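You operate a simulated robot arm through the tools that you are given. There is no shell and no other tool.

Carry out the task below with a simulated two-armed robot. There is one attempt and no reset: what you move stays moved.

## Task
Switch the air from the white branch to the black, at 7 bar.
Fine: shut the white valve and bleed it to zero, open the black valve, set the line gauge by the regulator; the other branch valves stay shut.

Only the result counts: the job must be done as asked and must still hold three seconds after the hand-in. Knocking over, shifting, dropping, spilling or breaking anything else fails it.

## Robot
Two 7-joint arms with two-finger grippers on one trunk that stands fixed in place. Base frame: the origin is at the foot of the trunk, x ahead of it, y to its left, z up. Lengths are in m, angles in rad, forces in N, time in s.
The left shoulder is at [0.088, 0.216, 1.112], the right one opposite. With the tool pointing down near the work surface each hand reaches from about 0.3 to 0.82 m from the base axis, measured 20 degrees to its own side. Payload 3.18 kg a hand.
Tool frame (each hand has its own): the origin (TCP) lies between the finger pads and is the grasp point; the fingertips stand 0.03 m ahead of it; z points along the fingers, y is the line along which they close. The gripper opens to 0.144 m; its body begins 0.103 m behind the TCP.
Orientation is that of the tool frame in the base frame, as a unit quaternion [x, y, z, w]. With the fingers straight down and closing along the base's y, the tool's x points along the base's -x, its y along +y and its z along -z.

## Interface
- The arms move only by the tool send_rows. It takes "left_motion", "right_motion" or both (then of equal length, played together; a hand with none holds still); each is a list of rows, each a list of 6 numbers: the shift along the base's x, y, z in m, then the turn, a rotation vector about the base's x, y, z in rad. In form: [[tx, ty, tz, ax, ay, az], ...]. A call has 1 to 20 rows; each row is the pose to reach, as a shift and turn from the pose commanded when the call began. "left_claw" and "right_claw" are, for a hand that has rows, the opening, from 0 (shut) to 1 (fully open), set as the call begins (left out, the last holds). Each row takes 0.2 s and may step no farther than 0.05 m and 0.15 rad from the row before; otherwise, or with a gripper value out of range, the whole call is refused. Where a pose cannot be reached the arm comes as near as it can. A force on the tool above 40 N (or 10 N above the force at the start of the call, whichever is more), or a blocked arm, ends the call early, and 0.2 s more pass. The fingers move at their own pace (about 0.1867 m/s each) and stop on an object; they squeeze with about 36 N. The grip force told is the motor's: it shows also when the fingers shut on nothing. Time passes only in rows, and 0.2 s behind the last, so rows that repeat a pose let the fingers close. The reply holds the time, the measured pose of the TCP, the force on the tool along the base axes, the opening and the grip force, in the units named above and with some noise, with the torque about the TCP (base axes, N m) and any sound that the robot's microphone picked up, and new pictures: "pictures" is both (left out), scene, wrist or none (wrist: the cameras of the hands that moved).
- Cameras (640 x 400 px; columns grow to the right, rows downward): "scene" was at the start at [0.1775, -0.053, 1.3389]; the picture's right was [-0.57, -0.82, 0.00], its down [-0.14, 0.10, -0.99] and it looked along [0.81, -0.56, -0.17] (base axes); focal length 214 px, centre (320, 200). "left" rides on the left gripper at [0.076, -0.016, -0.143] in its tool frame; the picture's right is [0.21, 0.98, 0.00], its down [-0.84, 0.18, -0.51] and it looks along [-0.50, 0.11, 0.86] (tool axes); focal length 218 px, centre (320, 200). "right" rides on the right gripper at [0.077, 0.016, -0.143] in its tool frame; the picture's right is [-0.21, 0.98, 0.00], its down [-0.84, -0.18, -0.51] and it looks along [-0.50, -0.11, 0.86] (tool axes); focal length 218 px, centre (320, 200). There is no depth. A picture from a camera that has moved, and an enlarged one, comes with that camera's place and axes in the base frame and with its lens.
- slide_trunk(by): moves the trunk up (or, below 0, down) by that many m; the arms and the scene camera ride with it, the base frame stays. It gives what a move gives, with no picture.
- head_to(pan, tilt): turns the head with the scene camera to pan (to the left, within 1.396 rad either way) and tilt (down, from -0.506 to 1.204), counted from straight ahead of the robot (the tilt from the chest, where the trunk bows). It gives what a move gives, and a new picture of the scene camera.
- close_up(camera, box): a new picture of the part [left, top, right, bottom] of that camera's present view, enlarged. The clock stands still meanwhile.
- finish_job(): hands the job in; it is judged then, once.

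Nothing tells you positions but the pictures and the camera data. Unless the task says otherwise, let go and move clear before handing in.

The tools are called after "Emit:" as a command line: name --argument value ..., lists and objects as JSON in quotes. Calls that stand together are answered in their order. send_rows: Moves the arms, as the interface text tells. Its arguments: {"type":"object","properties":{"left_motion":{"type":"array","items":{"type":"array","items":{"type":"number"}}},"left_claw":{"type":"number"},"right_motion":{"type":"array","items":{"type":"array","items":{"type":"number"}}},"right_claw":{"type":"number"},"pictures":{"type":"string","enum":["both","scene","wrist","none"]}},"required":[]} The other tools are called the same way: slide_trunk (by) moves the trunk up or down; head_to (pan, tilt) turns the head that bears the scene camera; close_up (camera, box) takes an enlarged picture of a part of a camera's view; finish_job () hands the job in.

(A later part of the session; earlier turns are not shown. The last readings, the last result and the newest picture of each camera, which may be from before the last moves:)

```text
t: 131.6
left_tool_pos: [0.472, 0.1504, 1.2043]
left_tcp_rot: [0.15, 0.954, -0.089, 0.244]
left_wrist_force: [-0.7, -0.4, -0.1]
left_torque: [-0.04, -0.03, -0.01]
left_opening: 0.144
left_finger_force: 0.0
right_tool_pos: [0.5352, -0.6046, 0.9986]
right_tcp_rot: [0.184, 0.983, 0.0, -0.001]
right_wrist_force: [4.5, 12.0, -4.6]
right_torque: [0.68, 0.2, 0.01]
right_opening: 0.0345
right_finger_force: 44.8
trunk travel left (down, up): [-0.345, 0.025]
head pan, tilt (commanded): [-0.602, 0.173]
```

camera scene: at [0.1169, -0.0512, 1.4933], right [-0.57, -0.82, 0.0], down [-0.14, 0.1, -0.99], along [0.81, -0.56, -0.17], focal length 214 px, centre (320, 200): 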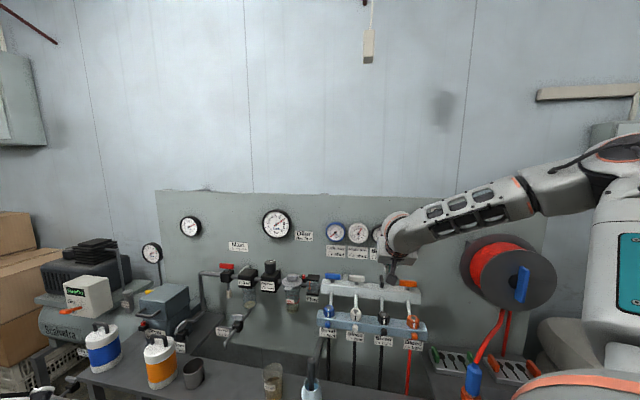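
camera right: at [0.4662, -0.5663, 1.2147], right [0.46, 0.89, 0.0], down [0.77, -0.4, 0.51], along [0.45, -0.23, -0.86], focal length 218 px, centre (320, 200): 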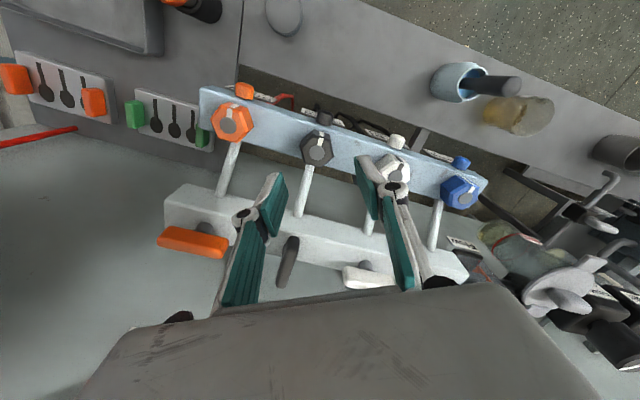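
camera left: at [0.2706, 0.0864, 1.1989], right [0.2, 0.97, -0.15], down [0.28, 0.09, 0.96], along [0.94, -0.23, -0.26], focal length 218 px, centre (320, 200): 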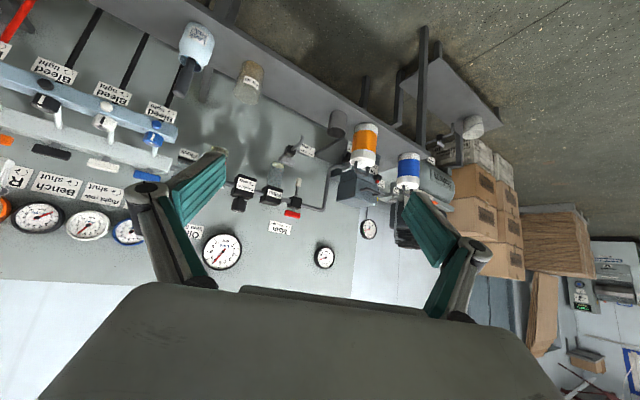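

The black hex behaves the same way (free clockwise). I turn to about 0.6 rad and look at flow, gauges and sound.

Emit:
send_rows --right_motion '[[0, 0, 0, 0, 0, -0.13], [0, 0, 0, 0, 0, -0.26], [0, 0, 0, 0, 0, -0.39], [0, 0, 0, 0, 0, -0.5]]' --pictures "none"

Emit:
close_up --camera "scene" --box '[296, 262, 344, 292]'

Emit:
close_up --camera "scene" --box '[250, 200, 410, 300]'

Emit:
close_up --camera "left" --box '[0, 190, 128, 270]'

```text
t: 132.6
left_tool_pos: [0.4735, 0.1497, 1.2039]
left_tcp_rot: [0.15, 0.954, -0.089, 0.243]
left_wrist_force: [-0.2, -0.6, 0.2]
left_torque: [0.01, -0.02, 0.01]
left_opening: 0.1438
left_finger_force: 0.0
right_tool_pos: [0.5367, -0.6053, 0.998]
right_tcp_rot: [0.423, 0.906, 0.0, -0.002]
right_wrist_force: [2.1, 9.6, -7.8]
right_torque: [-0.31, -0.45, 0.01]
right_opening: 0.0341
right_finger_force: 44.9
trunk travel left (down, up): [-0.345, 0.025]
head pan, tilt (commanded): [-0.602, 0.173]
```

```text
13.33 times, centred on (320, 277) of scene
camera zoom: at [0.118, -0.0524, 1.4931], right [-0.57, -0.82, 0.0], down [-0.14, 0.1, -0.99], along [0.81, -0.56, -0.17], focal length 2860 px, centre (320, -827)
```

zoom: 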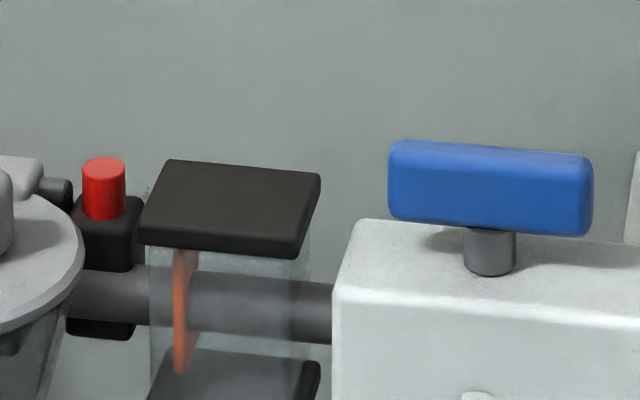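

```text
4.00 times, centred on (330, 250) of scene
camera zoom: at [0.118, -0.0524, 1.4931], right [-0.57, -0.82, 0.0], down [-0.14, 0.1, -0.99], along [0.81, -0.56, -0.17], focal length 858 px, centre (280, 0)
```

zoom: 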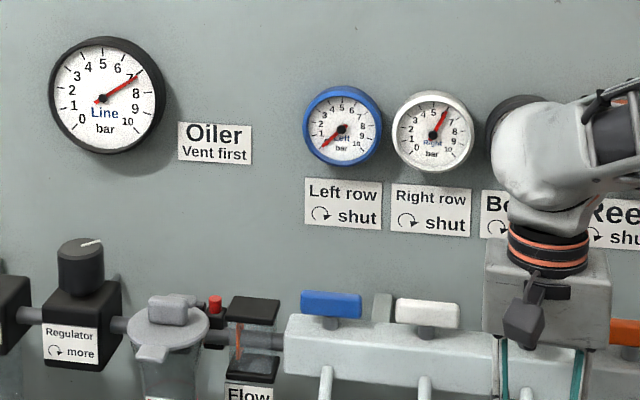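

```text
5.00 times, centred on (64, 230) of left
camera zoom: at [0.3403, 0.1872, 1.2925], right [0.15, 0.97, -0.2], down [0.54, 0.09, 0.84], along [0.83, -0.23, -0.51], focal length 1091 px, centre (1600, 50)
```

zoom: 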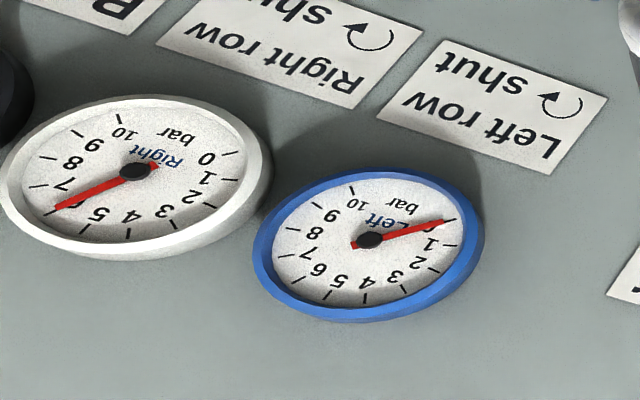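

Turning the black hex clockwise also has no effect (no flow, no drop). I return it to its stop and let go.

Emit:
send_rows --right_motion '[[0, 0, 0, 0, 0, 0.13], [0, 0, 0, 0, 0, 0.26], [0, 0, 0, 0, 0, 0.39], [0, 0, 0, 0, 0, 0.52], [0, 0, 0, 0, 0, 0.64]]' --pictures "none"

Emit:
close_up --camera "right" --box '[220, 90, 420, 215]'

```text
t: 133.8
left_tool_pos: [0.472, 0.1505, 1.2042]
left_tcp_rot: [0.15, 0.954, -0.089, 0.244]
left_wrist_force: [0.1, 0.4, 0.5]
left_torque: [0.0, 0.01, 0.03]
left_opening: 0.1442
left_finger_force: 0.1
right_tool_pos: [0.5345, -0.6043, 0.9971]
right_tcp_rot: [0.115, 0.993, 0.001, -0.001]
right_wrist_force: [3.2, 5.8, -8.8]
right_torque: [0.14, -0.53, -1.22]
right_opening: 0.0345
right_finger_force: 44.9
trunk travel left (down, up): [-0.345, 0.025]
head pan, tilt (commanded): [-0.602, 0.173]
```

```text
3.20 times, centred on (320, 152) of right
camera zoom: at [0.463, -0.5714, 1.141], right [0.43, 0.9, 0.0], down [0.78, -0.37, 0.51], along [0.46, -0.21, -0.86], focal length 698 px, centre (320, 352)
```

zoom: 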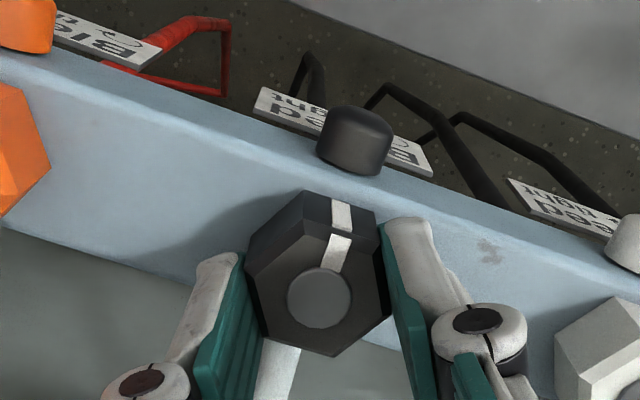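

Black hex restored at its stop. I release, lift, and set up to press the white stub straight in (in case it is a push-type bleed), with closed fingertips at 45°.

Emit:
send_rows --right_motion '[[0, 0, 0, 0, 0, 0], [0, 0, 0.035, 0, 0, 0], [0, 0, 0.075, 0, 0, 0], [-0.006, 0.02, 0.09, -0.049, -0.087, -0.066], [-0.012, 0.04, 0.09, -0.097, -0.174, -0.132], [-0.018, 0.062, 0.085, -0.146, -0.261, -0.198], [-0.023, 0.085, 0.075, -0.195, -0.348, -0.264], [-0.028, 0.108, 0.065, -0.243, -0.435, -0.329], [-0.03, 0.13, 0.05, -0.292, -0.522, -0.395], [-0.032, 0.15, 0.04, -0.34, -0.609, -0.461], [-0.034, 0.167, 0.03, -0.389, -0.696, -0.527]]' --right_claw 0.4 --pictures "none"

```text
t: 136.2
left_tool_pos: [0.4722, 0.1495, 1.2031]
left_tcp_rot: [0.15, 0.954, -0.089, 0.243]
left_wrist_force: [-0.3, -0.1, 0.4]
left_torque: [-0.03, 0.01, 0.03]
left_opening: 0.144
left_finger_force: 0.1
right_tool_pos: [0.5001, -0.4369, 1.0277]
right_tcp_rot: [0.353, 0.853, -0.147, 0.355]
right_wrist_force: [0.7, -0.1, 0.0]
right_torque: [0.01, -0.01, 0.01]
right_opening: 0.0577
right_finger_force: 0.1
trunk travel left (down, up): [-0.345, 0.025]
head pan, tilt (commanded): [-0.602, 0.173]
```

Reached. From here the wrist camera looks at the bleeds nearly head-on; I take a look first.

Emit:
send_rows --right_motion '[[0, 0, -0.03, 0, 0, 0], [0, 0, -0.06, 0, 0, 0]]' --right_claw 0 --pictures "wrist"

Emit:
close_up --camera "right" --box '[220, 70, 420, 195]'

Emit:
close_up --camera "right" --box '[80, 20, 280, 145]'

```text
t: 136.8
left_tool_pos: [0.4727, 0.1485, 1.2052]
left_tcp_rot: [0.15, 0.954, -0.088, 0.244]
left_wrist_force: [-0.5, -0.6, 0.6]
left_torque: [0.07, -0.01, 0.0]
left_opening: 0.144
left_finger_force: 0.1
right_tool_pos: [0.5001, -0.4385, 0.9697]
right_tcp_rot: [0.355, 0.853, -0.146, 0.354]
right_wrist_force: [0.3, -0.5, 0.2]
right_torque: [0.02, 0.01, 0.03]
right_opening: 0.0001
right_finger_force: 31.1
trunk travel left (down, up): [-0.345, 0.025]
head pan, tilt (commanded): [-0.602, 0.173]
camera right: at [0.3995, -0.3171, 1.0159], right [0.8, 0.59, 0.15], down [0.04, -0.3, 0.95], along [0.6, -0.75, -0.26], focal length 218 px, centre (320, 200)
```

right: 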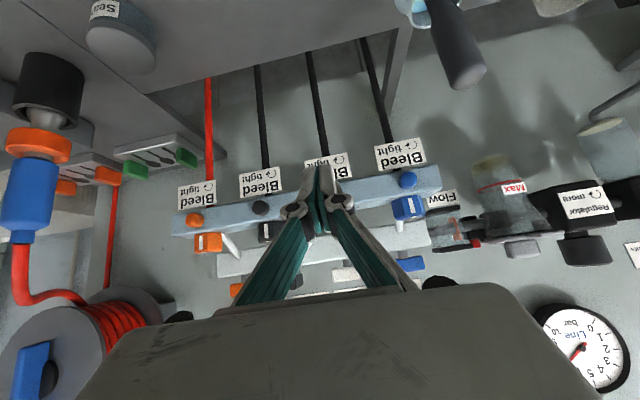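

```text
3.20 times, centred on (320, 132) of right
camera zoom: at [0.3995, -0.3171, 1.0159], right [0.8, 0.59, 0.15], down [0.04, -0.3, 0.95], along [0.6, -0.75, -0.26], focal length 698 px, centre (320, 416)
```

zoom: 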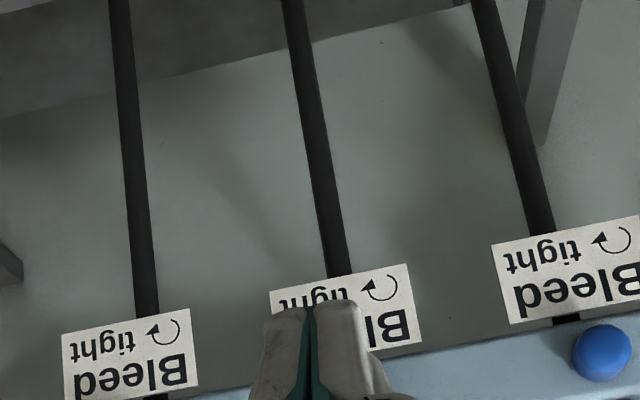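

```text
3.20 times, centred on (180, 82) of right
camera zoom: at [0.3995, -0.3171, 1.0159], right [0.8, 0.59, 0.15], down [0.04, -0.3, 0.95], along [0.6, -0.75, -0.26], focal length 698 px, centre (768, 576)
```

zoom: 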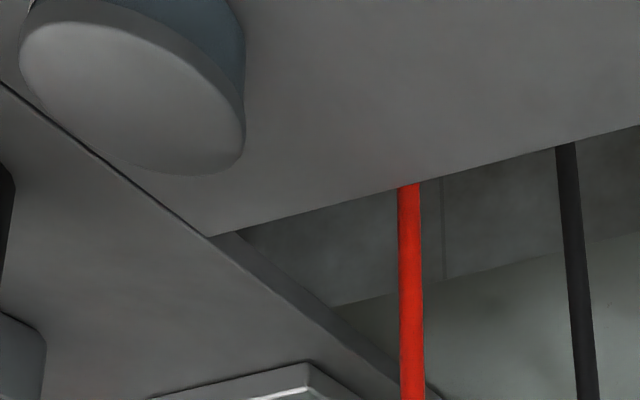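

Emit:
close_up --camera "right" --box '[380, 150, 444, 230]'

Emit:
close_up --camera "right" --box '[232, 185, 296, 250]'

Emit:
close_up --camera "right" --box '[170, 200, 250, 260]'

```text
5.00 times, centred on (412, 190) of right
camera zoom: at [0.3995, -0.3171, 1.0159], right [0.8, 0.59, 0.15], down [0.04, -0.3, 0.95], along [0.6, -0.75, -0.26], focal length 1091 px, centre (-140, 250)
```

zoom: 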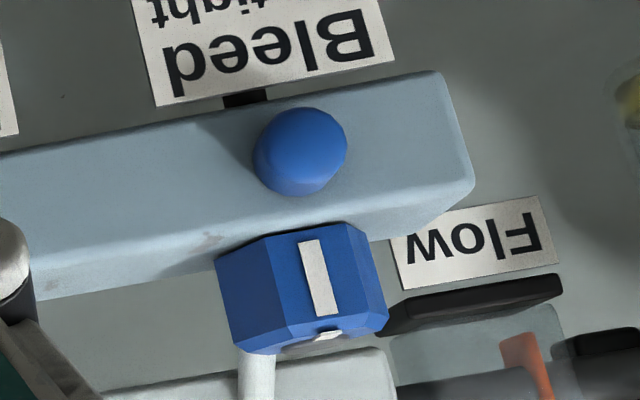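

```text
6.15 times, centred on (264, 218) of right
camera zoom: at [0.3995, -0.3171, 1.0159], right [0.8, 0.59, 0.15], down [0.04, -0.3, 0.95], along [0.6, -0.75, -0.26], focal length 1343 px, centre (665, 92)
```

zoom: 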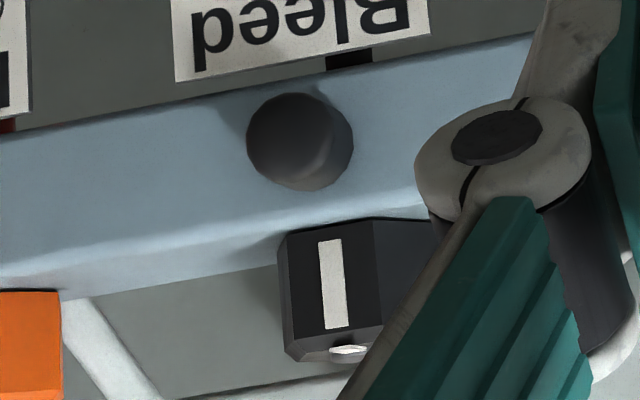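

```text
6.67 times, centred on (210, 230) of right
camera zoom: at [0.3995, -0.3171, 1.0159], right [0.8, 0.59, 0.15], down [0.04, -0.3, 0.95], along [0.6, -0.75, -0.26], focal length 1455 px, centre (1053, 0)
```

zoom: 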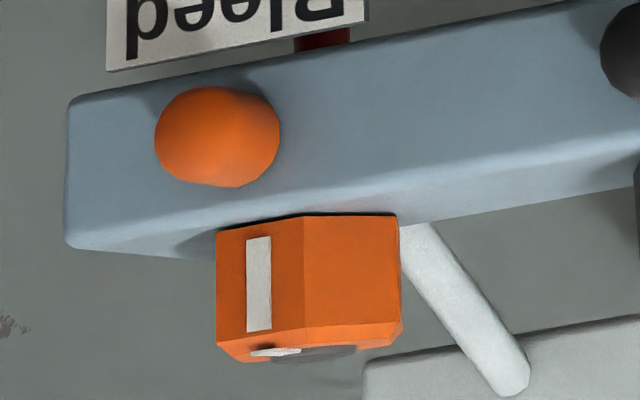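

Frontally the stubs are plain round noses. I do the quick press test on the white one.

Emit:
send_rows --right_motion '[[0.025, -0.025, -0.008, 0, 0, 0], [0.05, -0.05, -0.0165, 0, 0, 0], [0.055, -0.055, -0.0165, 0, 0, 0]]' --pictures "none"

Emit:
send_rows --right_motion '[[0.003, -0.003, 0, 0, 0, 0], [0.005, -0.005, 0, 0, 0, 0]]' --pictures "none"

```text
t: 137.6
left_tool_pos: [0.4718, 0.1503, 1.2054]
left_tcp_rot: [0.15, 0.954, -0.089, 0.244]
left_wrist_force: [0.4, 0.2, -0.8]
left_torque: [0.02, 0.0, 0.0]
left_opening: 0.1439
left_finger_force: 0.1
right_tool_pos: [0.5545, -0.4924, 0.9522]
right_tcp_rot: [0.354, 0.853, -0.147, 0.355]
right_wrist_force: [-0.3, 0.4, 0.0]
right_torque: [0.01, -0.03, 0.03]
right_opening: 0.0
right_finger_force: 30.4
trunk travel left (down, up): [-0.345, 0.025]
head pan, tilt (commanded): [-0.602, 0.173]
```

```text
t: 138.2
left_tool_pos: [0.4715, 0.1499, 1.2046]
left_tcp_rot: [0.15, 0.954, -0.09, 0.244]
left_wrist_force: [-0.8, 0.3, -0.3]
left_torque: [0.02, 0.01, 0.01]
left_opening: 0.144
left_finger_force: 0.0
right_tool_pos: [0.5596, -0.4972, 0.9514]
right_tcp_rot: [0.354, 0.853, -0.146, 0.353]
right_wrist_force: [-3.4, 3.9, 0.2]
right_torque: [0.07, 0.05, 0.03]
right_opening: 0.0056
right_finger_force: 30.7
trunk travel left (down, up): [-0.345, 0.025]
head pan, tilt (commanded): [-0.602, 0.173]
```

Emit:
send_rows --right_motion '[[0.002, -0.002, 0, 0, 0, 0], [0.005, -0.005, 0, 0, 0, 0]]' --pictures "none"

Emit:
close_up --camera "left" --box '[0, 70, 160, 170]'

Emit:
close_up --camera "left" --box '[0, 190, 128, 270]'

```text
t: 138.8
left_tool_pos: [0.4701, 0.1522, 1.2046]
left_tcp_rot: [0.149, 0.954, -0.089, 0.245]
left_wrist_force: [-1.1, 0.6, 0.7]
left_torque: [-0.01, -0.02, 0.0]
left_opening: 0.1437
left_finger_force: 0.1
right_tool_pos: [0.5618, -0.5013, 0.952]
right_tcp_rot: [0.354, 0.854, -0.146, 0.351]
right_wrist_force: [-18.6, 16.3, 1.0]
right_torque: [0.11, 0.14, 0.03]
right_opening: 0.0062
right_finger_force: 30.3
trunk travel left (down, up): [-0.345, 0.025]
head pan, tilt (commanded): [-0.602, 0.173]
```

```text
4.00 times, centred on (80, 120) of left
camera zoom: at [0.3378, 0.1886, 1.293], right [0.15, 0.97, -0.2], down [0.54, 0.09, 0.84], along [0.83, -0.23, -0.51], focal length 873 px, centre (1280, 520)
```

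zoom: 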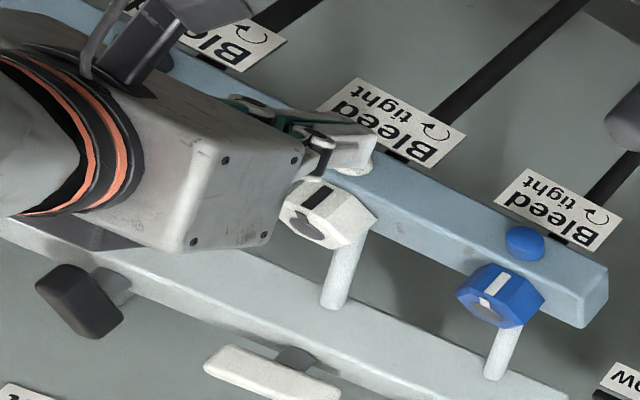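

```text
5.00 times, centred on (64, 230) of left
camera zoom: at [0.3378, 0.1886, 1.293], right [0.15, 0.97, -0.2], down [0.54, 0.09, 0.84], along [0.83, -0.23, -0.51], focal length 1091 px, centre (1600, 50)
```

zoom: 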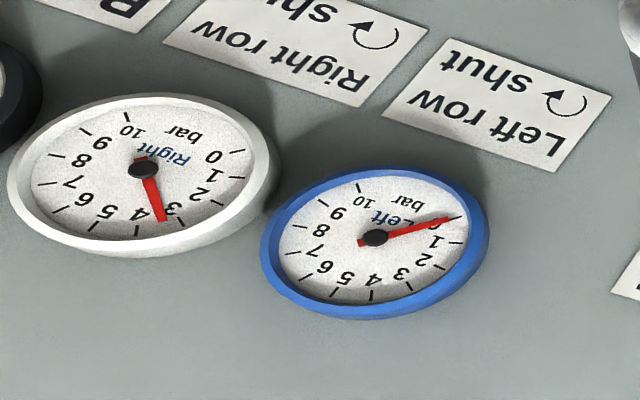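

Pressing the stub in is what bleeds: the white gauge is falling (about 3.5 now). I hold the press until it reaches zero.

Emit:
send_rows --right_motion '[[0, 0, 0, 0, 0, 0], [0, 0, 0, 0, 0, 0], [0, 0, 0, 0, 0, 0], [0, 0, 0, 0, 0, 0], [0, 0, 0, 0, 0, 0]]' --pictures "none"

Emit:
close_up --camera "left" --box '[0, 190, 128, 270]'

```text
t: 140.0
left_tool_pos: [0.4702, 0.1515, 1.2052]
left_tcp_rot: [0.149, 0.954, -0.089, 0.245]
left_wrist_force: [-0.7, -0.6, -0.2]
left_torque: [0.04, 0.01, 0.01]
left_opening: 0.1444
left_finger_force: 0.1
right_tool_pos: [0.561, -0.5007, 0.9533]
right_tcp_rot: [0.353, 0.854, -0.146, 0.353]
right_wrist_force: [-19.6, 18.7, -4.5]
right_torque: [0.27, 0.33, 0.05]
right_opening: 0.0059
right_finger_force: 30.6
trunk travel left (down, up): [-0.345, 0.025]
head pan, tilt (commanded): [-0.602, 0.173]
```

```text
5.00 times, centred on (64, 230) of left
camera zoom: at [0.338, 0.1884, 1.2929], right [0.15, 0.97, -0.2], down [0.54, 0.09, 0.84], along [0.83, -0.23, -0.51], focal length 1091 px, centre (1600, 50)
```

zoom: 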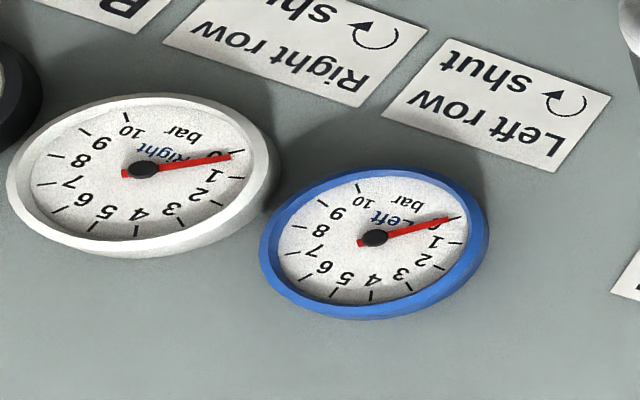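

Nearly zero. I hold two more seconds to empty it completely.

Emit:
send_rows --right_motion '[[0, 0, 0, 0, 0, 0], [0, 0, 0, 0, 0, 0], [0, 0, 0, 0, 0, 0], [0, 0, 0, 0, 0, 0], [0, 0, 0, 0, 0, 0], [0, 0, 0, 0, 0, 0], [0, 0, 0, 0, 0, 0], [0, 0, 0, 0, 0, 0], [0, 0, 0, 0, 0, 0], [0, 0, 0, 0, 0, 0], [0, 0, 0, 0, 0, 0], [0, 0, 0, 0, 0, 0]]' --pictures "none"

Emit:
close_up --camera "left" --box '[0, 200, 64, 240]'

```text
t: 142.6
left_tool_pos: [0.4702, 0.1509, 1.205]
left_tcp_rot: [0.149, 0.953, -0.089, 0.246]
left_wrist_force: [-0.4, 0.3, -0.6]
left_torque: [-0.01, 0.0, 0.03]
left_opening: 0.144
left_finger_force: 0.2
right_tool_pos: [0.5618, -0.4995, 0.953]
right_tcp_rot: [0.354, 0.854, -0.146, 0.354]
right_wrist_force: [-20.8, 16.9, -3.5]
right_torque: [0.25, 0.24, -0.06]
right_opening: 0.0059
right_finger_force: 30.7
trunk travel left (down, up): [-0.345, 0.025]
head pan, tilt (commanded): [-0.602, 0.173]
```

```text
10.00 times, centred on (32, 220) of left
camera zoom: at [0.3377, 0.1883, 1.2931], right [0.15, 0.97, -0.2], down [0.54, 0.09, 0.84], along [0.83, -0.23, -0.51], focal length 2183 px, centre (3200, 0)
```

zoom: 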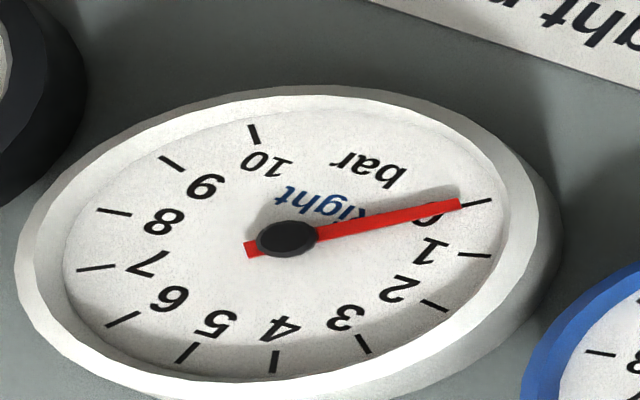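

White is at zero. I back the finger straight off the stub and retreat.

Emit:
send_rows --right_motion '[[-0.01, 0.01, 0, 0, 0, 0], [-0.035, 0.035, 0.01, 0, 0, 0], [-0.06, 0.06, 0.03, 0, 0, 0], [-0.06, 0.06, 0.07, 0, 0, 0], [-0.05, 0.03, 0.11, 0, 0, 0], [-0.05, -0.01, 0.14, 0, 0, 0], [-0.05, -0.05, 0.16, 0, 0, 0], [-0.05, -0.09, 0.17, 0, 0, 0]]' --pictures "both"

Emit:
close_up --camera "scene" --box '[310, 205, 438, 285]'

Emit:
close_up --camera "scene" --box '[250, 200, 314, 240]'

Emit:
close_up --camera "scene" --box '[310, 260, 438, 340]'

```text
refused: row 5 steps farther than a row can; nothing moved
```

```text
5.00 times, centred on (374, 245) of scene
camera zoom: at [0.1149, -0.0511, 1.4934], right [-0.57, -0.82, 0.0], down [-0.14, 0.1, -0.99], along [0.81, -0.56, -0.17], focal length 1072 px, centre (50, -25)
```

zoom: 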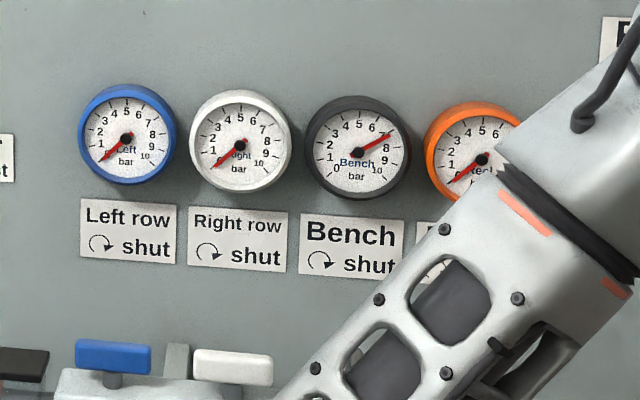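

```text
10.00 times, centred on (282, 220) of scene
camera zoom: at [0.1149, -0.0511, 1.4934], right [-0.57, -0.82, 0.0], down [-0.14, 0.1, -0.99], along [0.81, -0.56, -0.17], focal length 2145 px, centre (700, 0)
```

zoom: 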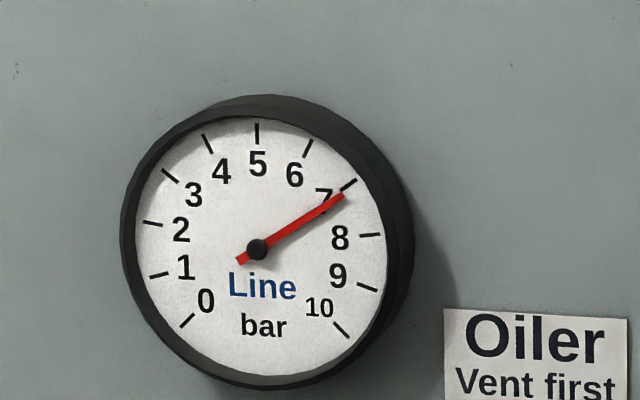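

```text
5.00 times, centred on (374, 300) of scene
camera zoom: at [0.1149, -0.0511, 1.4934], right [-0.57, -0.82, 0.0], down [-0.14, 0.1, -0.99], along [0.81, -0.56, -0.17], focal length 1072 px, centre (50, -300)
```

zoom: 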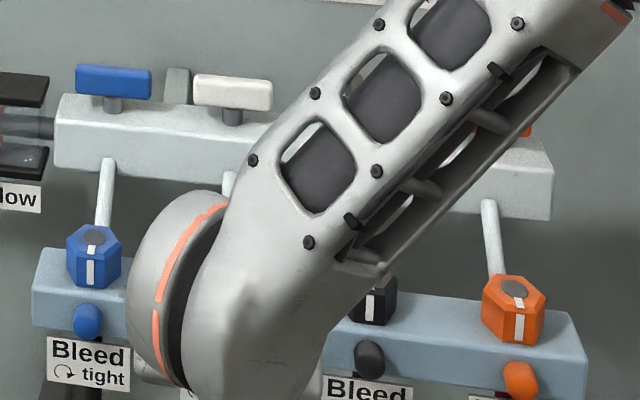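

The gauges read: white 0, black 7, line ≈7.05–7.1. The retreat was refused for a too-long step, so I redo it in smaller steps.

Emit:
send_rows --right_motion '[[-0.01, 0.01, 0, 0, 0, 0], [-0.03, 0.03, 0.01, 0, 0, 0], [-0.055, 0.055, 0.025, 0, 0, 0], [-0.06, 0.06, 0.065, 0, 0, 0], [-0.06, 0.045, 0.105, 0, 0, 0], [-0.06, 0.015, 0.14, 0, 0, 0], [-0.06, -0.025, 0.16, 0, 0, 0], [-0.06, -0.065, 0.17, 0, 0, 0]]' --pictures "scene"

Emit:
close_up --camera "scene" --box '[255, 203, 295, 228]'

Emit:
close_up --camera "scene" --box '[256, 212, 296, 237]'

Emit:
close_up --camera "scene" --box '[320, 215, 420, 277]'

```text
t: 144.4
left_tool_pos: [0.4714, 0.1489, 1.204]
left_tcp_rot: [0.15, 0.954, -0.089, 0.244]
left_wrist_force: [0.2, -0.3, 0.4]
left_torque: [0.02, -0.01, 0.02]
left_opening: 0.1438
left_finger_force: 0.1
right_tool_pos: [0.5032, -0.5704, 1.1206]
right_tcp_rot: [0.353, 0.854, -0.146, 0.354]
right_wrist_force: [-0.6, 0.1, -0.1]
right_torque: [0.01, 0.01, 0.06]
right_opening: 0.0
right_finger_force: 30.6
trunk travel left (down, up): [-0.345, 0.025]
head pan, tilt (commanded): [-0.602, 0.173]
camera scene: at [0.1163, -0.054, 1.4932], right [-0.57, -0.82, 0.0], down [-0.14, 0.1, -0.99], along [0.81, -0.56, -0.17], focal length 214 px, centre (320, 200)
```

scene: 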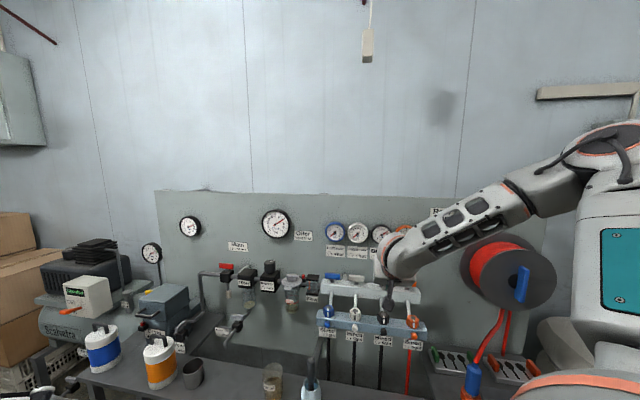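

```text
16.00 times, centred on (275, 216) of scene
camera zoom: at [0.1163, -0.054, 1.4932], right [-0.57, -0.82, 0.0], down [-0.14, 0.1, -0.99], along [0.81, -0.56, -0.17], focal length 3432 px, centre (1040, -48)
```

zoom: 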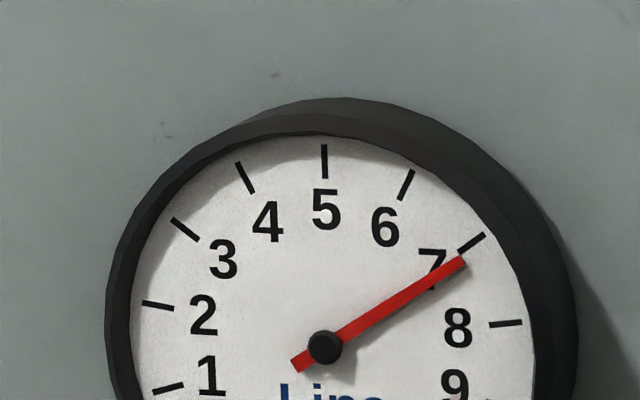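

```text
16.00 times, centred on (276, 224) of scene
camera zoom: at [0.1163, -0.054, 1.4932], right [-0.57, -0.82, 0.0], down [-0.14, 0.1, -0.99], along [0.81, -0.56, -0.17], focal length 3432 px, centre (1024, -192)
```

zoom: 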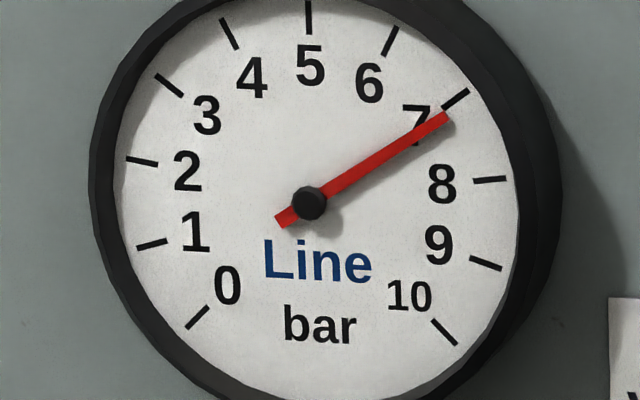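

```text
6.40 times, centred on (370, 246) of scene
camera zoom: at [0.1163, -0.054, 1.4932], right [-0.57, -0.82, 0.0], down [-0.14, 0.1, -0.99], along [0.81, -0.56, -0.17], focal length 1373 px, centre (0, -94)
```

zoom: 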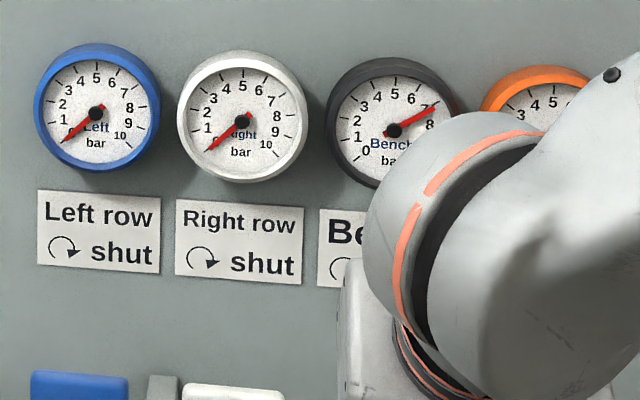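

Careful reading gives line ≈7.1 bar; I'd like it closer to 7.0. I go back to the regulator by the proven route: first up and turned, then trunk down.

Emit:
send_rows --right_motion '[[0.005, 0.02, 0.035, 0, 0, 0.08], [0.015, 0.04, 0.07, 0, 0, 0.16], [0.025, 0.06, 0.1, 0, 0, 0.24], [0.035, 0.08, 0.125, 0, 0, 0.32], [0.047, 0.098, 0.145, 0, 0, 0.4], [0.057, 0.11, 0.16, 0, 0, 0.436]]' --pictures "none"

Emit:
slide_trunk --by -0.15

```text
t: 145.8
left_tool_pos: [0.4731, 0.1506, 1.2037]
left_tcp_rot: [0.15, 0.954, -0.089, 0.244]
left_wrist_force: [0.1, -0.2, -0.1]
left_torque: [-0.05, -0.01, -0.01]
left_opening: 0.1442
left_finger_force: 0.1
right_tool_pos: [0.5617, -0.4572, 1.2832]
right_tcp_rot: [0.16, 0.91, -0.066, 0.377]
right_wrist_force: [0.2, 0.1, 1.1]
right_torque: [0.0, 0.03, -0.02]
right_opening: 0.0002
right_finger_force: 30.3
trunk travel left (down, up): [-0.345, 0.025]
head pan, tilt (commanded): [-0.602, 0.173]
```

```text
t: 147.6
left_tool_pos: [0.4721, 0.1502, 1.0553]
left_tcp_rot: [0.151, 0.954, -0.088, 0.245]
left_wrist_force: [0.4, -0.3, -0.6]
left_torque: [0.01, -0.03, 0.01]
left_opening: 0.1441
left_finger_force: 0.1
right_tool_pos: [0.5608, -0.4576, 1.1328]
right_tcp_rot: [0.162, 0.909, -0.067, 0.379]
right_wrist_force: [-0.8, 0.0, 0.3]
right_torque: [0.03, -0.02, 0.02]
right_opening: 0.0001
right_finger_force: 30.4
trunk travel left (down, up): [-0.195, 0.175]
head pan, tilt (commanded): [-0.602, 0.173]
```

Emit:
send_rows --right_motion '[[0.03, 0.018, 0.02, -0.029, -0.083, 0], [0.065, 0.037, 0.04, -0.057, -0.165, 0], [0.102, 0.058, 0.055, -0.086, -0.248, 0], [0.138, 0.08, 0.061, -0.114, -0.33, 0], [0.174, 0.102, 0.061, -0.143, -0.413, 0], [0.21, 0.1246, 0.061, -0.171, -0.495, 0]]' --right_claw 0.53 --pictures "none"

Emit:
slide_trunk --by -0.1

Emit:
close_up --camera "scene" --box '[220, 120, 420, 245]'

```text
t: 148.9
left_tool_pos: [0.4736, 0.1486, 1.0536]
left_tcp_rot: [0.15, 0.955, -0.088, 0.241]
left_wrist_force: [0.7, -0.6, 0.3]
left_torque: [-0.02, 0.02, -0.01]
left_opening: 0.1441
left_finger_force: 0.0
right_tool_pos: [0.7744, -0.3344, 1.1914]
right_tcp_rot: [0.14, 0.781, -0.102, 0.601]
right_wrist_force: [0.1, 0.3, -0.8]
right_torque: [0.0, 0.01, 0.01]
right_opening: 0.0764
right_finger_force: 0.1
trunk travel left (down, up): [-0.195, 0.175]
head pan, tilt (commanded): [-0.602, 0.173]
```

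```text
t: 150.3
left_tool_pos: [0.4712, 0.1494, 0.9563]
left_tcp_rot: [0.15, 0.953, -0.089, 0.246]
left_wrist_force: [-0.3, 0.2, -0.1]
left_torque: [0.02, -0.02, 0.02]
left_opening: 0.1438
left_finger_force: 0.1
right_tool_pos: [0.7702, -0.3341, 1.0952]
right_tcp_rot: [0.14, 0.78, -0.101, 0.602]
right_wrist_force: [-0.3, 0.4, 0.9]
right_torque: [0.02, 0.03, 0.03]
right_opening: 0.0763
right_finger_force: 0.1
trunk travel left (down, up): [-0.095, 0.275]
head pan, tilt (commanded): [-0.602, 0.173]
```

```text
3.20 times, centred on (320, 182) of scene
camera zoom: at [0.2802, -0.053, 1.2223], right [-0.57, -0.82, 0.0], down [-0.14, 0.1, -0.99], along [0.81, -0.56, -0.17], focal length 686 px, centre (320, 256)
```

zoom: 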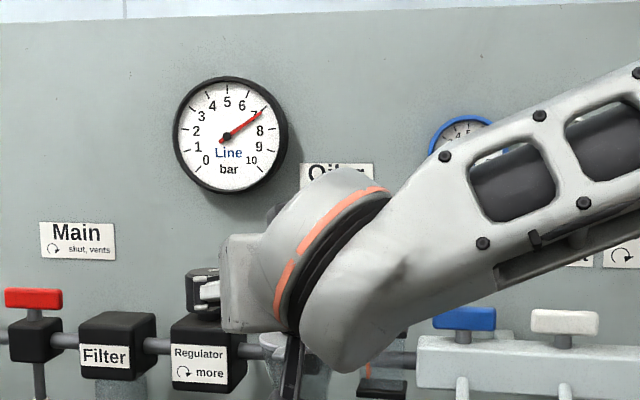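

Emit:
send_rows --right_motion '[[0.036, 0.006, -0.008, 0, 0, 0], [0.0721, 0.0117, -0.015, 0, 0, 0], [0.115, -0.004, -0.02, 0, 0, 0], [0.1567, -0.0191, -0.026, 0, 0, 0]]' --pictures "wrist"

Emit:
close_up --camera "scene" --box '[268, 138, 316, 168]'

```text
t: 151.3
left_tool_pos: [0.4729, 0.1504, 0.9534]
left_tcp_rot: [0.15, 0.955, -0.089, 0.242]
left_wrist_force: [0.4, -0.5, 0.1]
left_torque: [0.0, -0.02, 0.02]
left_opening: 0.1441
left_finger_force: 0.1
right_tool_pos: [0.9279, -0.3556, 1.0631]
right_tcp_rot: [0.14, 0.782, -0.102, 0.599]
right_wrist_force: [-0.1, -0.6, -0.1]
right_torque: [-0.01, -0.03, -0.01]
right_opening: 0.0761
right_finger_force: 0.1
trunk travel left (down, up): [-0.095, 0.275]
head pan, tilt (commanded): [-0.602, 0.173]
camera right: at [0.7836, -0.2854, 1.0278], right [0.38, 0.9, 0.21], down [-0.32, -0.08, 0.94], along [0.87, -0.43, 0.25], focal length 218 px, centre (320, 200)
```

right: 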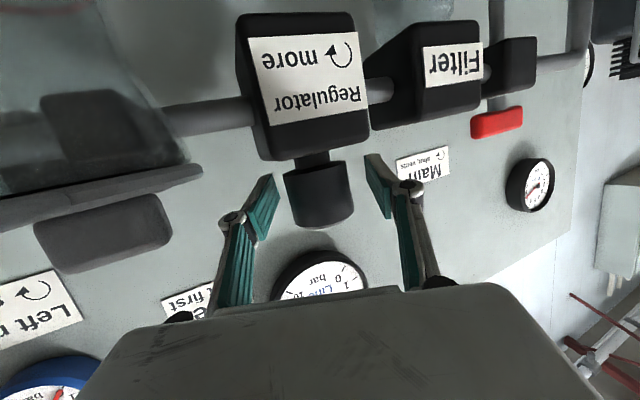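

```text
13.33 times, centred on (292, 153) of scene
camera zoom: at [0.2831, -0.0534, 1.2208], right [-0.57, -0.82, 0.0], down [-0.14, 0.1, -0.98], along [0.81, -0.56, -0.17], focal length 2860 px, centre (693, 827)
```

zoom: 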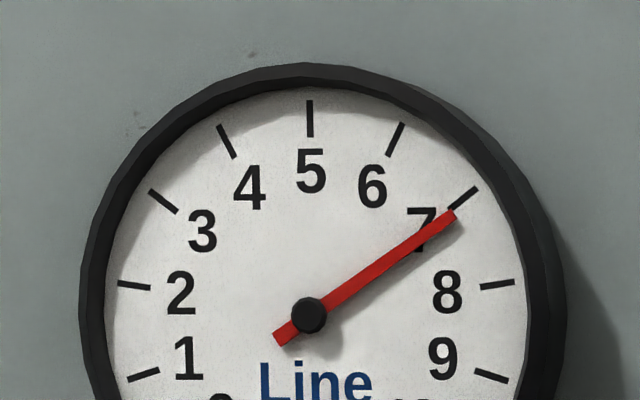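

Reading here: 7.1. I grip the knob and turn it back a hair counter-clockwise.

Emit:
send_rows --right_motion '[[0, 0, 0, 0, 0, 0], [0, 0, 0, 0, 0, 0], [0, 0, 0, 0, 0, 0]]' --right_claw 0 --pictures "none"

Emit:
close_up --camera "scene" --box '[268, 138, 316, 168]'

```text
t: 152.1
left_tool_pos: [0.4708, 0.1502, 0.9548]
left_tcp_rot: [0.15, 0.954, -0.089, 0.244]
left_wrist_force: [-0.3, 0.1, 1.0]
left_torque: [0.03, 0.0, 0.0]
left_opening: 0.144
left_finger_force: 0.0
right_tool_pos: [0.9258, -0.3554, 1.0674]
right_tcp_rot: [0.14, 0.781, -0.102, 0.601]
right_wrist_force: [-4.2, -4.4, 2.4]
right_torque: [-0.86, 0.53, -0.05]
right_opening: 0.0461
right_finger_force: 44.7
trunk travel left (down, up): [-0.095, 0.275]
head pan, tilt (commanded): [-0.602, 0.173]
```

```text
13.33 times, centred on (292, 153) of scene
camera zoom: at [0.2812, -0.0533, 1.2217], right [-0.57, -0.82, 0.0], down [-0.14, 0.1, -0.99], along [0.81, -0.56, -0.17], focal length 2860 px, centre (693, 827)
```

zoom: 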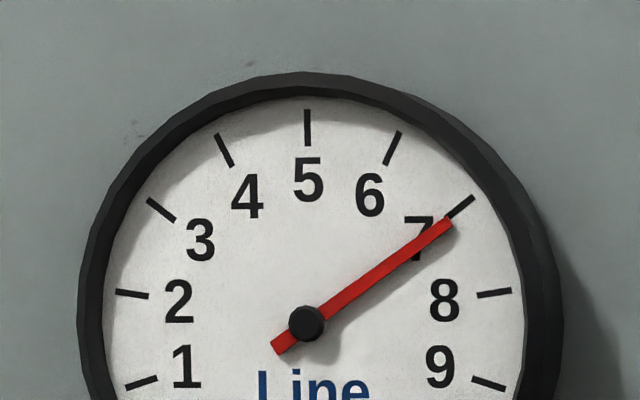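

Emit:
send_rows --right_motion '[[0, 0, 0, 0, 0, 0.03], [0, -0.0005, 0, 0, 0, 0.055], [0, -0.0005, 0, 0, 0, 0.055]]' --pictures "none"

Emit:
close_up --camera "scene" --box '[268, 138, 316, 168]'

```text
t: 152.9
left_tool_pos: [0.4712, 0.1496, 0.9551]
left_tcp_rot: [0.15, 0.954, -0.088, 0.245]
left_wrist_force: [0.1, -0.7, -0.8]
left_torque: [0.0, 0.01, -0.02]
left_opening: 0.1443
left_finger_force: 0.1
right_tool_pos: [0.9258, -0.3562, 1.0675]
right_tcp_rot: [0.119, 0.784, -0.085, 0.604]
right_wrist_force: [-22.0, -10.5, -1.5]
right_torque: [-0.74, 0.46, -0.04]
right_opening: 0.0459
right_finger_force: 44.9
trunk travel left (down, up): [-0.095, 0.275]
head pan, tilt (commanded): [-0.602, 0.173]
```

```text
13.33 times, centred on (292, 153) of scene
camera zoom: at [0.2795, -0.0541, 1.2221], right [-0.57, -0.82, 0.0], down [-0.14, 0.1, -0.99], along [0.81, -0.56, -0.17], focal length 2860 px, centre (693, 827)
```

zoom: 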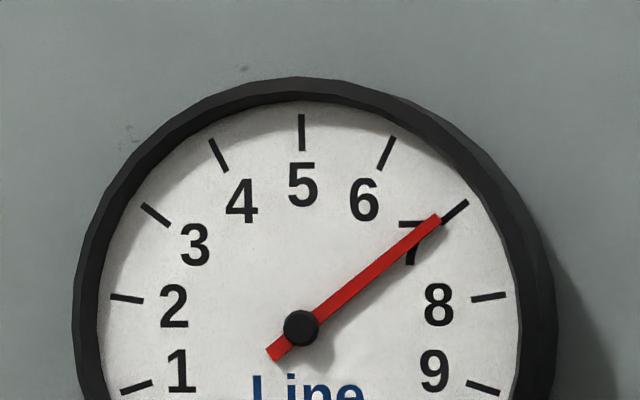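

Exactly on 7.0. I relieve the side force, open, and back out.

Emit:
send_rows --right_motion '[[-0.003, -0.0015, 0, 0, 0, 0], [-0.003, -0.0015, 0, 0, 0, 0]]' --pictures "none"

Emit:
send_rows --right_motion '[[0, 0, 0, 0, 0, 0], [0, 0, 0, 0, 0, 0], [0, 0, 0, 0, 0, 0]]' --right_claw 0.53 --pictures "none"

Emit:
close_up --camera "scene" --box '[268, 138, 316, 168]'

```text
t: 153.5
left_tool_pos: [0.4717, 0.1498, 0.9547]
left_tcp_rot: [0.15, 0.954, -0.089, 0.244]
left_wrist_force: [-0.2, 0.0, -0.3]
left_torque: [0.01, -0.01, 0.0]
left_opening: 0.1441
left_finger_force: 0.0
right_tool_pos: [0.926, -0.3559, 1.0687]
right_tcp_rot: [0.119, 0.783, -0.085, 0.605]
right_wrist_force: [3.9, -9.7, 5.1]
right_torque: [-0.46, 0.09, -0.03]
right_opening: 0.0461
right_finger_force: 45.2
trunk travel left (down, up): [-0.095, 0.275]
head pan, tilt (commanded): [-0.602, 0.173]
```

```text
t: 154.3
left_tool_pos: [0.4724, 0.15, 0.954]
left_tcp_rot: [0.15, 0.954, -0.088, 0.242]
left_wrist_force: [-0.7, -0.2, 0.0]
left_torque: [0.02, 0.0, -0.02]
left_opening: 0.144
left_finger_force: 0.0
right_tool_pos: [0.9264, -0.3549, 1.0666]
right_tcp_rot: [0.119, 0.784, -0.085, 0.603]
right_wrist_force: [-0.8, 0.4, 0.7]
right_torque: [-0.01, 0.02, 0.0]
right_opening: 0.0761
right_finger_force: 0.0
trunk travel left (down, up): [-0.095, 0.275]
head pan, tilt (commanded): [-0.602, 0.173]
```

```text
13.33 times, centred on (292, 153) of scene
camera zoom: at [0.2818, -0.0531, 1.2215], right [-0.57, -0.82, 0.0], down [-0.14, 0.1, -0.99], along [0.81, -0.56, -0.17], focal length 2860 px, centre (693, 827)
```

zoom: 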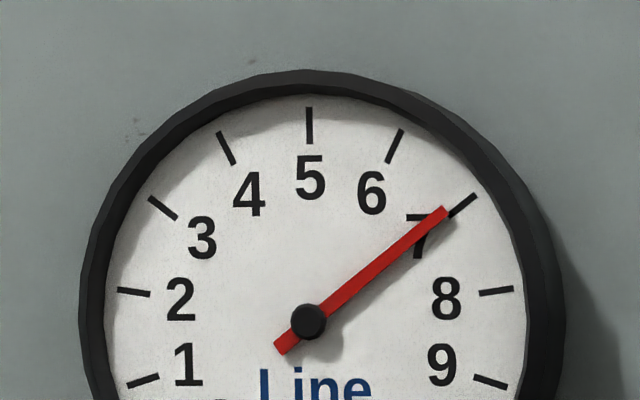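

The line stays at 7.0 after release. I retreat and check every gauge.

Emit:
send_rows --right_motion '[[-0.03, 0.011, 0.003, 0, 0, 0], [-0.065, 0.022, 0.008, 0, 0, 0], [-0.1, 0.033, 0.025, 0, 0, 0], [-0.135, 0.04, 0.05, 0, 0, 0], [-0.17, 0.03, 0.07, 0, 0, 0], [-0.21, 0.01, 0.08, 0, 0, 0], [-0.25, -0.015, 0.085, 0, 0, 0]]' --pictures "scene"

Emit:
close_up --camera "scene" --box '[268, 138, 316, 168]'

Emit:
close_up --camera "scene" --box '[340, 140, 500, 240]'

Emit:
close_up --camera "scene" --box '[340, 205, 500, 305]'

```text
t: 155.9
left_tool_pos: [0.4711, 0.1494, 0.9554]
left_tcp_rot: [0.15, 0.954, -0.089, 0.245]
left_wrist_force: [-0.1, 0.6, 0.8]
left_torque: [0.04, -0.01, 0.01]
left_opening: 0.1443
left_finger_force: 0.0
right_tool_pos: [0.6756, -0.3727, 1.1536]
right_tcp_rot: [0.119, 0.784, -0.085, 0.604]
right_wrist_force: [-0.2, -0.9, -0.1]
right_torque: [0.0, 0.02, 0.01]
right_opening: 0.0763
right_finger_force: 0.1
trunk travel left (down, up): [-0.095, 0.275]
head pan, tilt (commanded): [-0.602, 0.173]
camera scene: at [0.2808, -0.0532, 1.2221], right [-0.57, -0.82, 0.0], down [-0.14, 0.1, -0.99], along [0.81, -0.56, -0.17], focal length 214 px, centre (320, 200)
```

scene: 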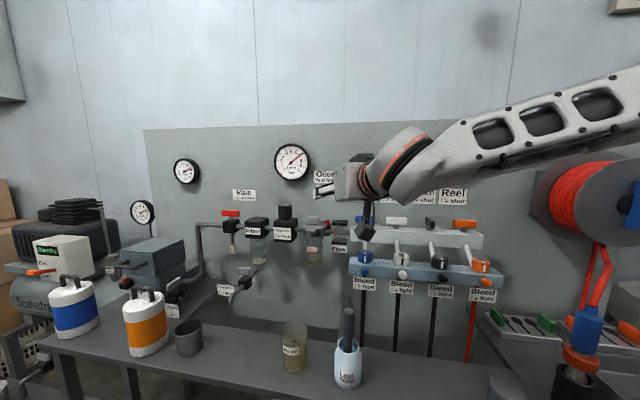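

```text
13.33 times, centred on (292, 153) of scene
camera zoom: at [0.2808, -0.0532, 1.2221], right [-0.57, -0.82, 0.0], down [-0.14, 0.1, -0.99], along [0.81, -0.56, -0.17], focal length 2860 px, centre (693, 827)
```

zoom: 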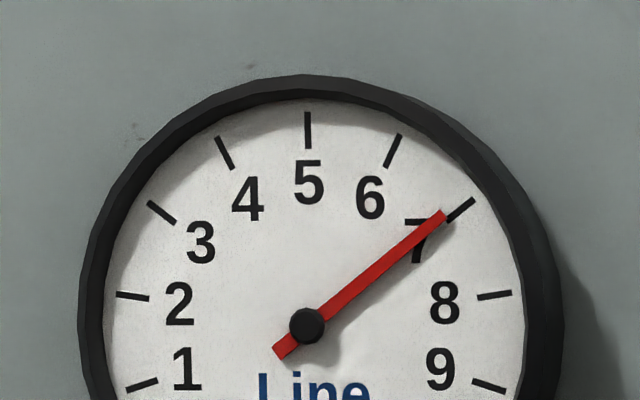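

```text
4.00 times, centred on (420, 190) of scene
camera zoom: at [0.2808, -0.0532, 1.2221], right [-0.57, -0.82, 0.0], down [-0.14, 0.1, -0.99], along [0.81, -0.56, -0.17], focal length 858 px, centre (-80, 240)
```

zoom: 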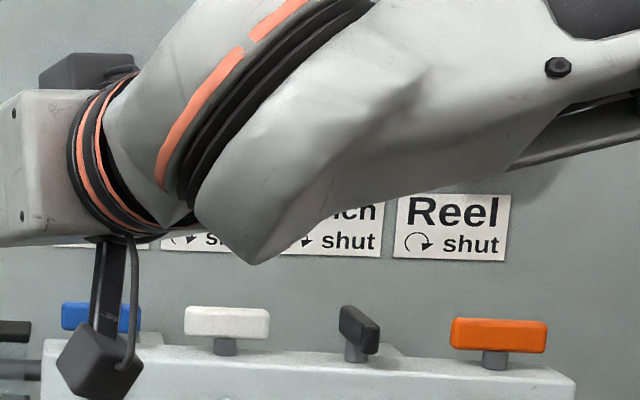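

```text
4.00 times, centred on (420, 255) of scene
camera zoom: at [0.2808, -0.0532, 1.2221], right [-0.57, -0.82, 0.0], down [-0.14, 0.1, -0.99], along [0.81, -0.56, -0.17], focal length 858 px, centre (-80, -20)
```

zoom: 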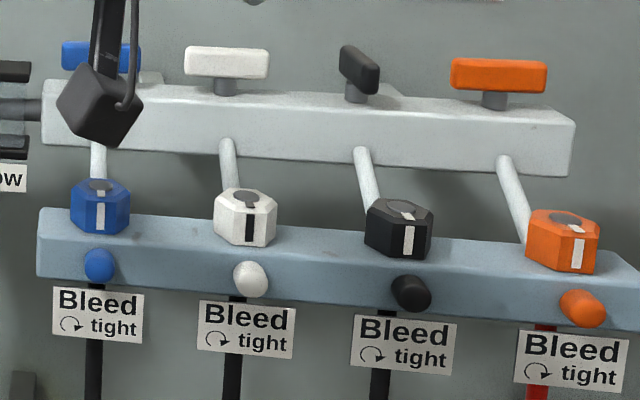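

The branch gauges are hidden by the arm from here; I check with the left camera.

Emit:
close_up --camera "left" --box '[0, 0, 640, 400]'

Emit:
send_rows --right_motion '[[-0.03, -0.02, 0.03, 0, 0, 0], [-0.06, -0.04, 0.06, 0, 0, 0], [-0.09, -0.06, 0.09, 0, 0, 0], [-0.11, -0.07, 0.12, 0, 0, 0], [-0.12, -0.08, 0.16, 0, 0, 0], [-0.13, -0.09, 0.2, 0, 0, 0]]' --pictures "scene"

```text
1.00 times, centred on (320, 200) of left (not enlarged: the box is as wide or as high as the picture)
camera zoom: at [0.3388, 0.1866, 1.0436], right [0.15, 0.97, -0.2], down [0.54, 0.09, 0.84], along [0.83, -0.23, -0.51], focal length 218 px, centre (320, 200)
```

zoom: 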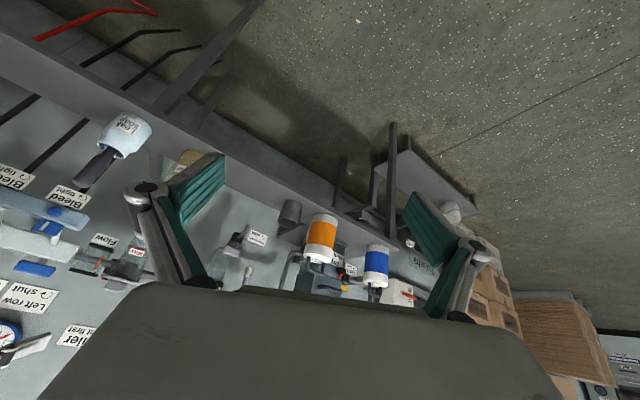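

```text
t: 157.3
left_tool_pos: [0.4715, 0.1501, 0.9555]
left_tcp_rot: [0.149, 0.954, -0.089, 0.244]
left_wrist_force: [-0.4, -0.4, 0.2]
left_torque: [-0.01, -0.01, -0.04]
left_opening: 0.1442
left_finger_force: 0.1
right_tool_pos: [0.5428, -0.4594, 1.3528]
right_tcp_rot: [0.119, 0.784, -0.085, 0.604]
right_wrist_force: [0.3, -0.7, -0.1]
right_torque: [-0.01, 0.0, 0.04]
right_opening: 0.0766
right_finger_force: 0.0
trunk travel left (down, up): [-0.095, 0.275]
head pan, tilt (commanded): [-0.602, 0.173]
camera scene: at [0.2813, -0.0529, 1.2218], right [-0.57, -0.82, 0.0], down [-0.14, 0.1, -0.99], along [0.81, -0.56, -0.17], focal length 214 px, centre (320, 200)
```

scene: 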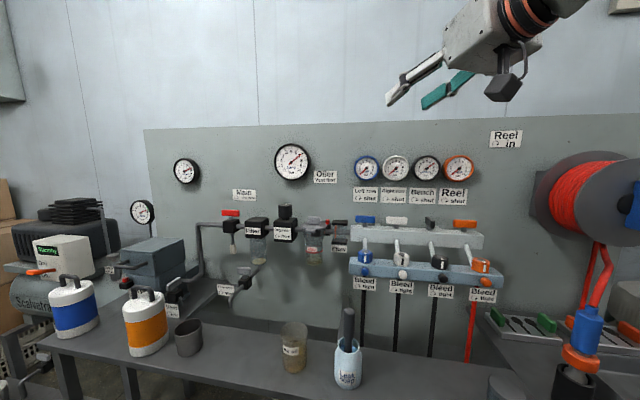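

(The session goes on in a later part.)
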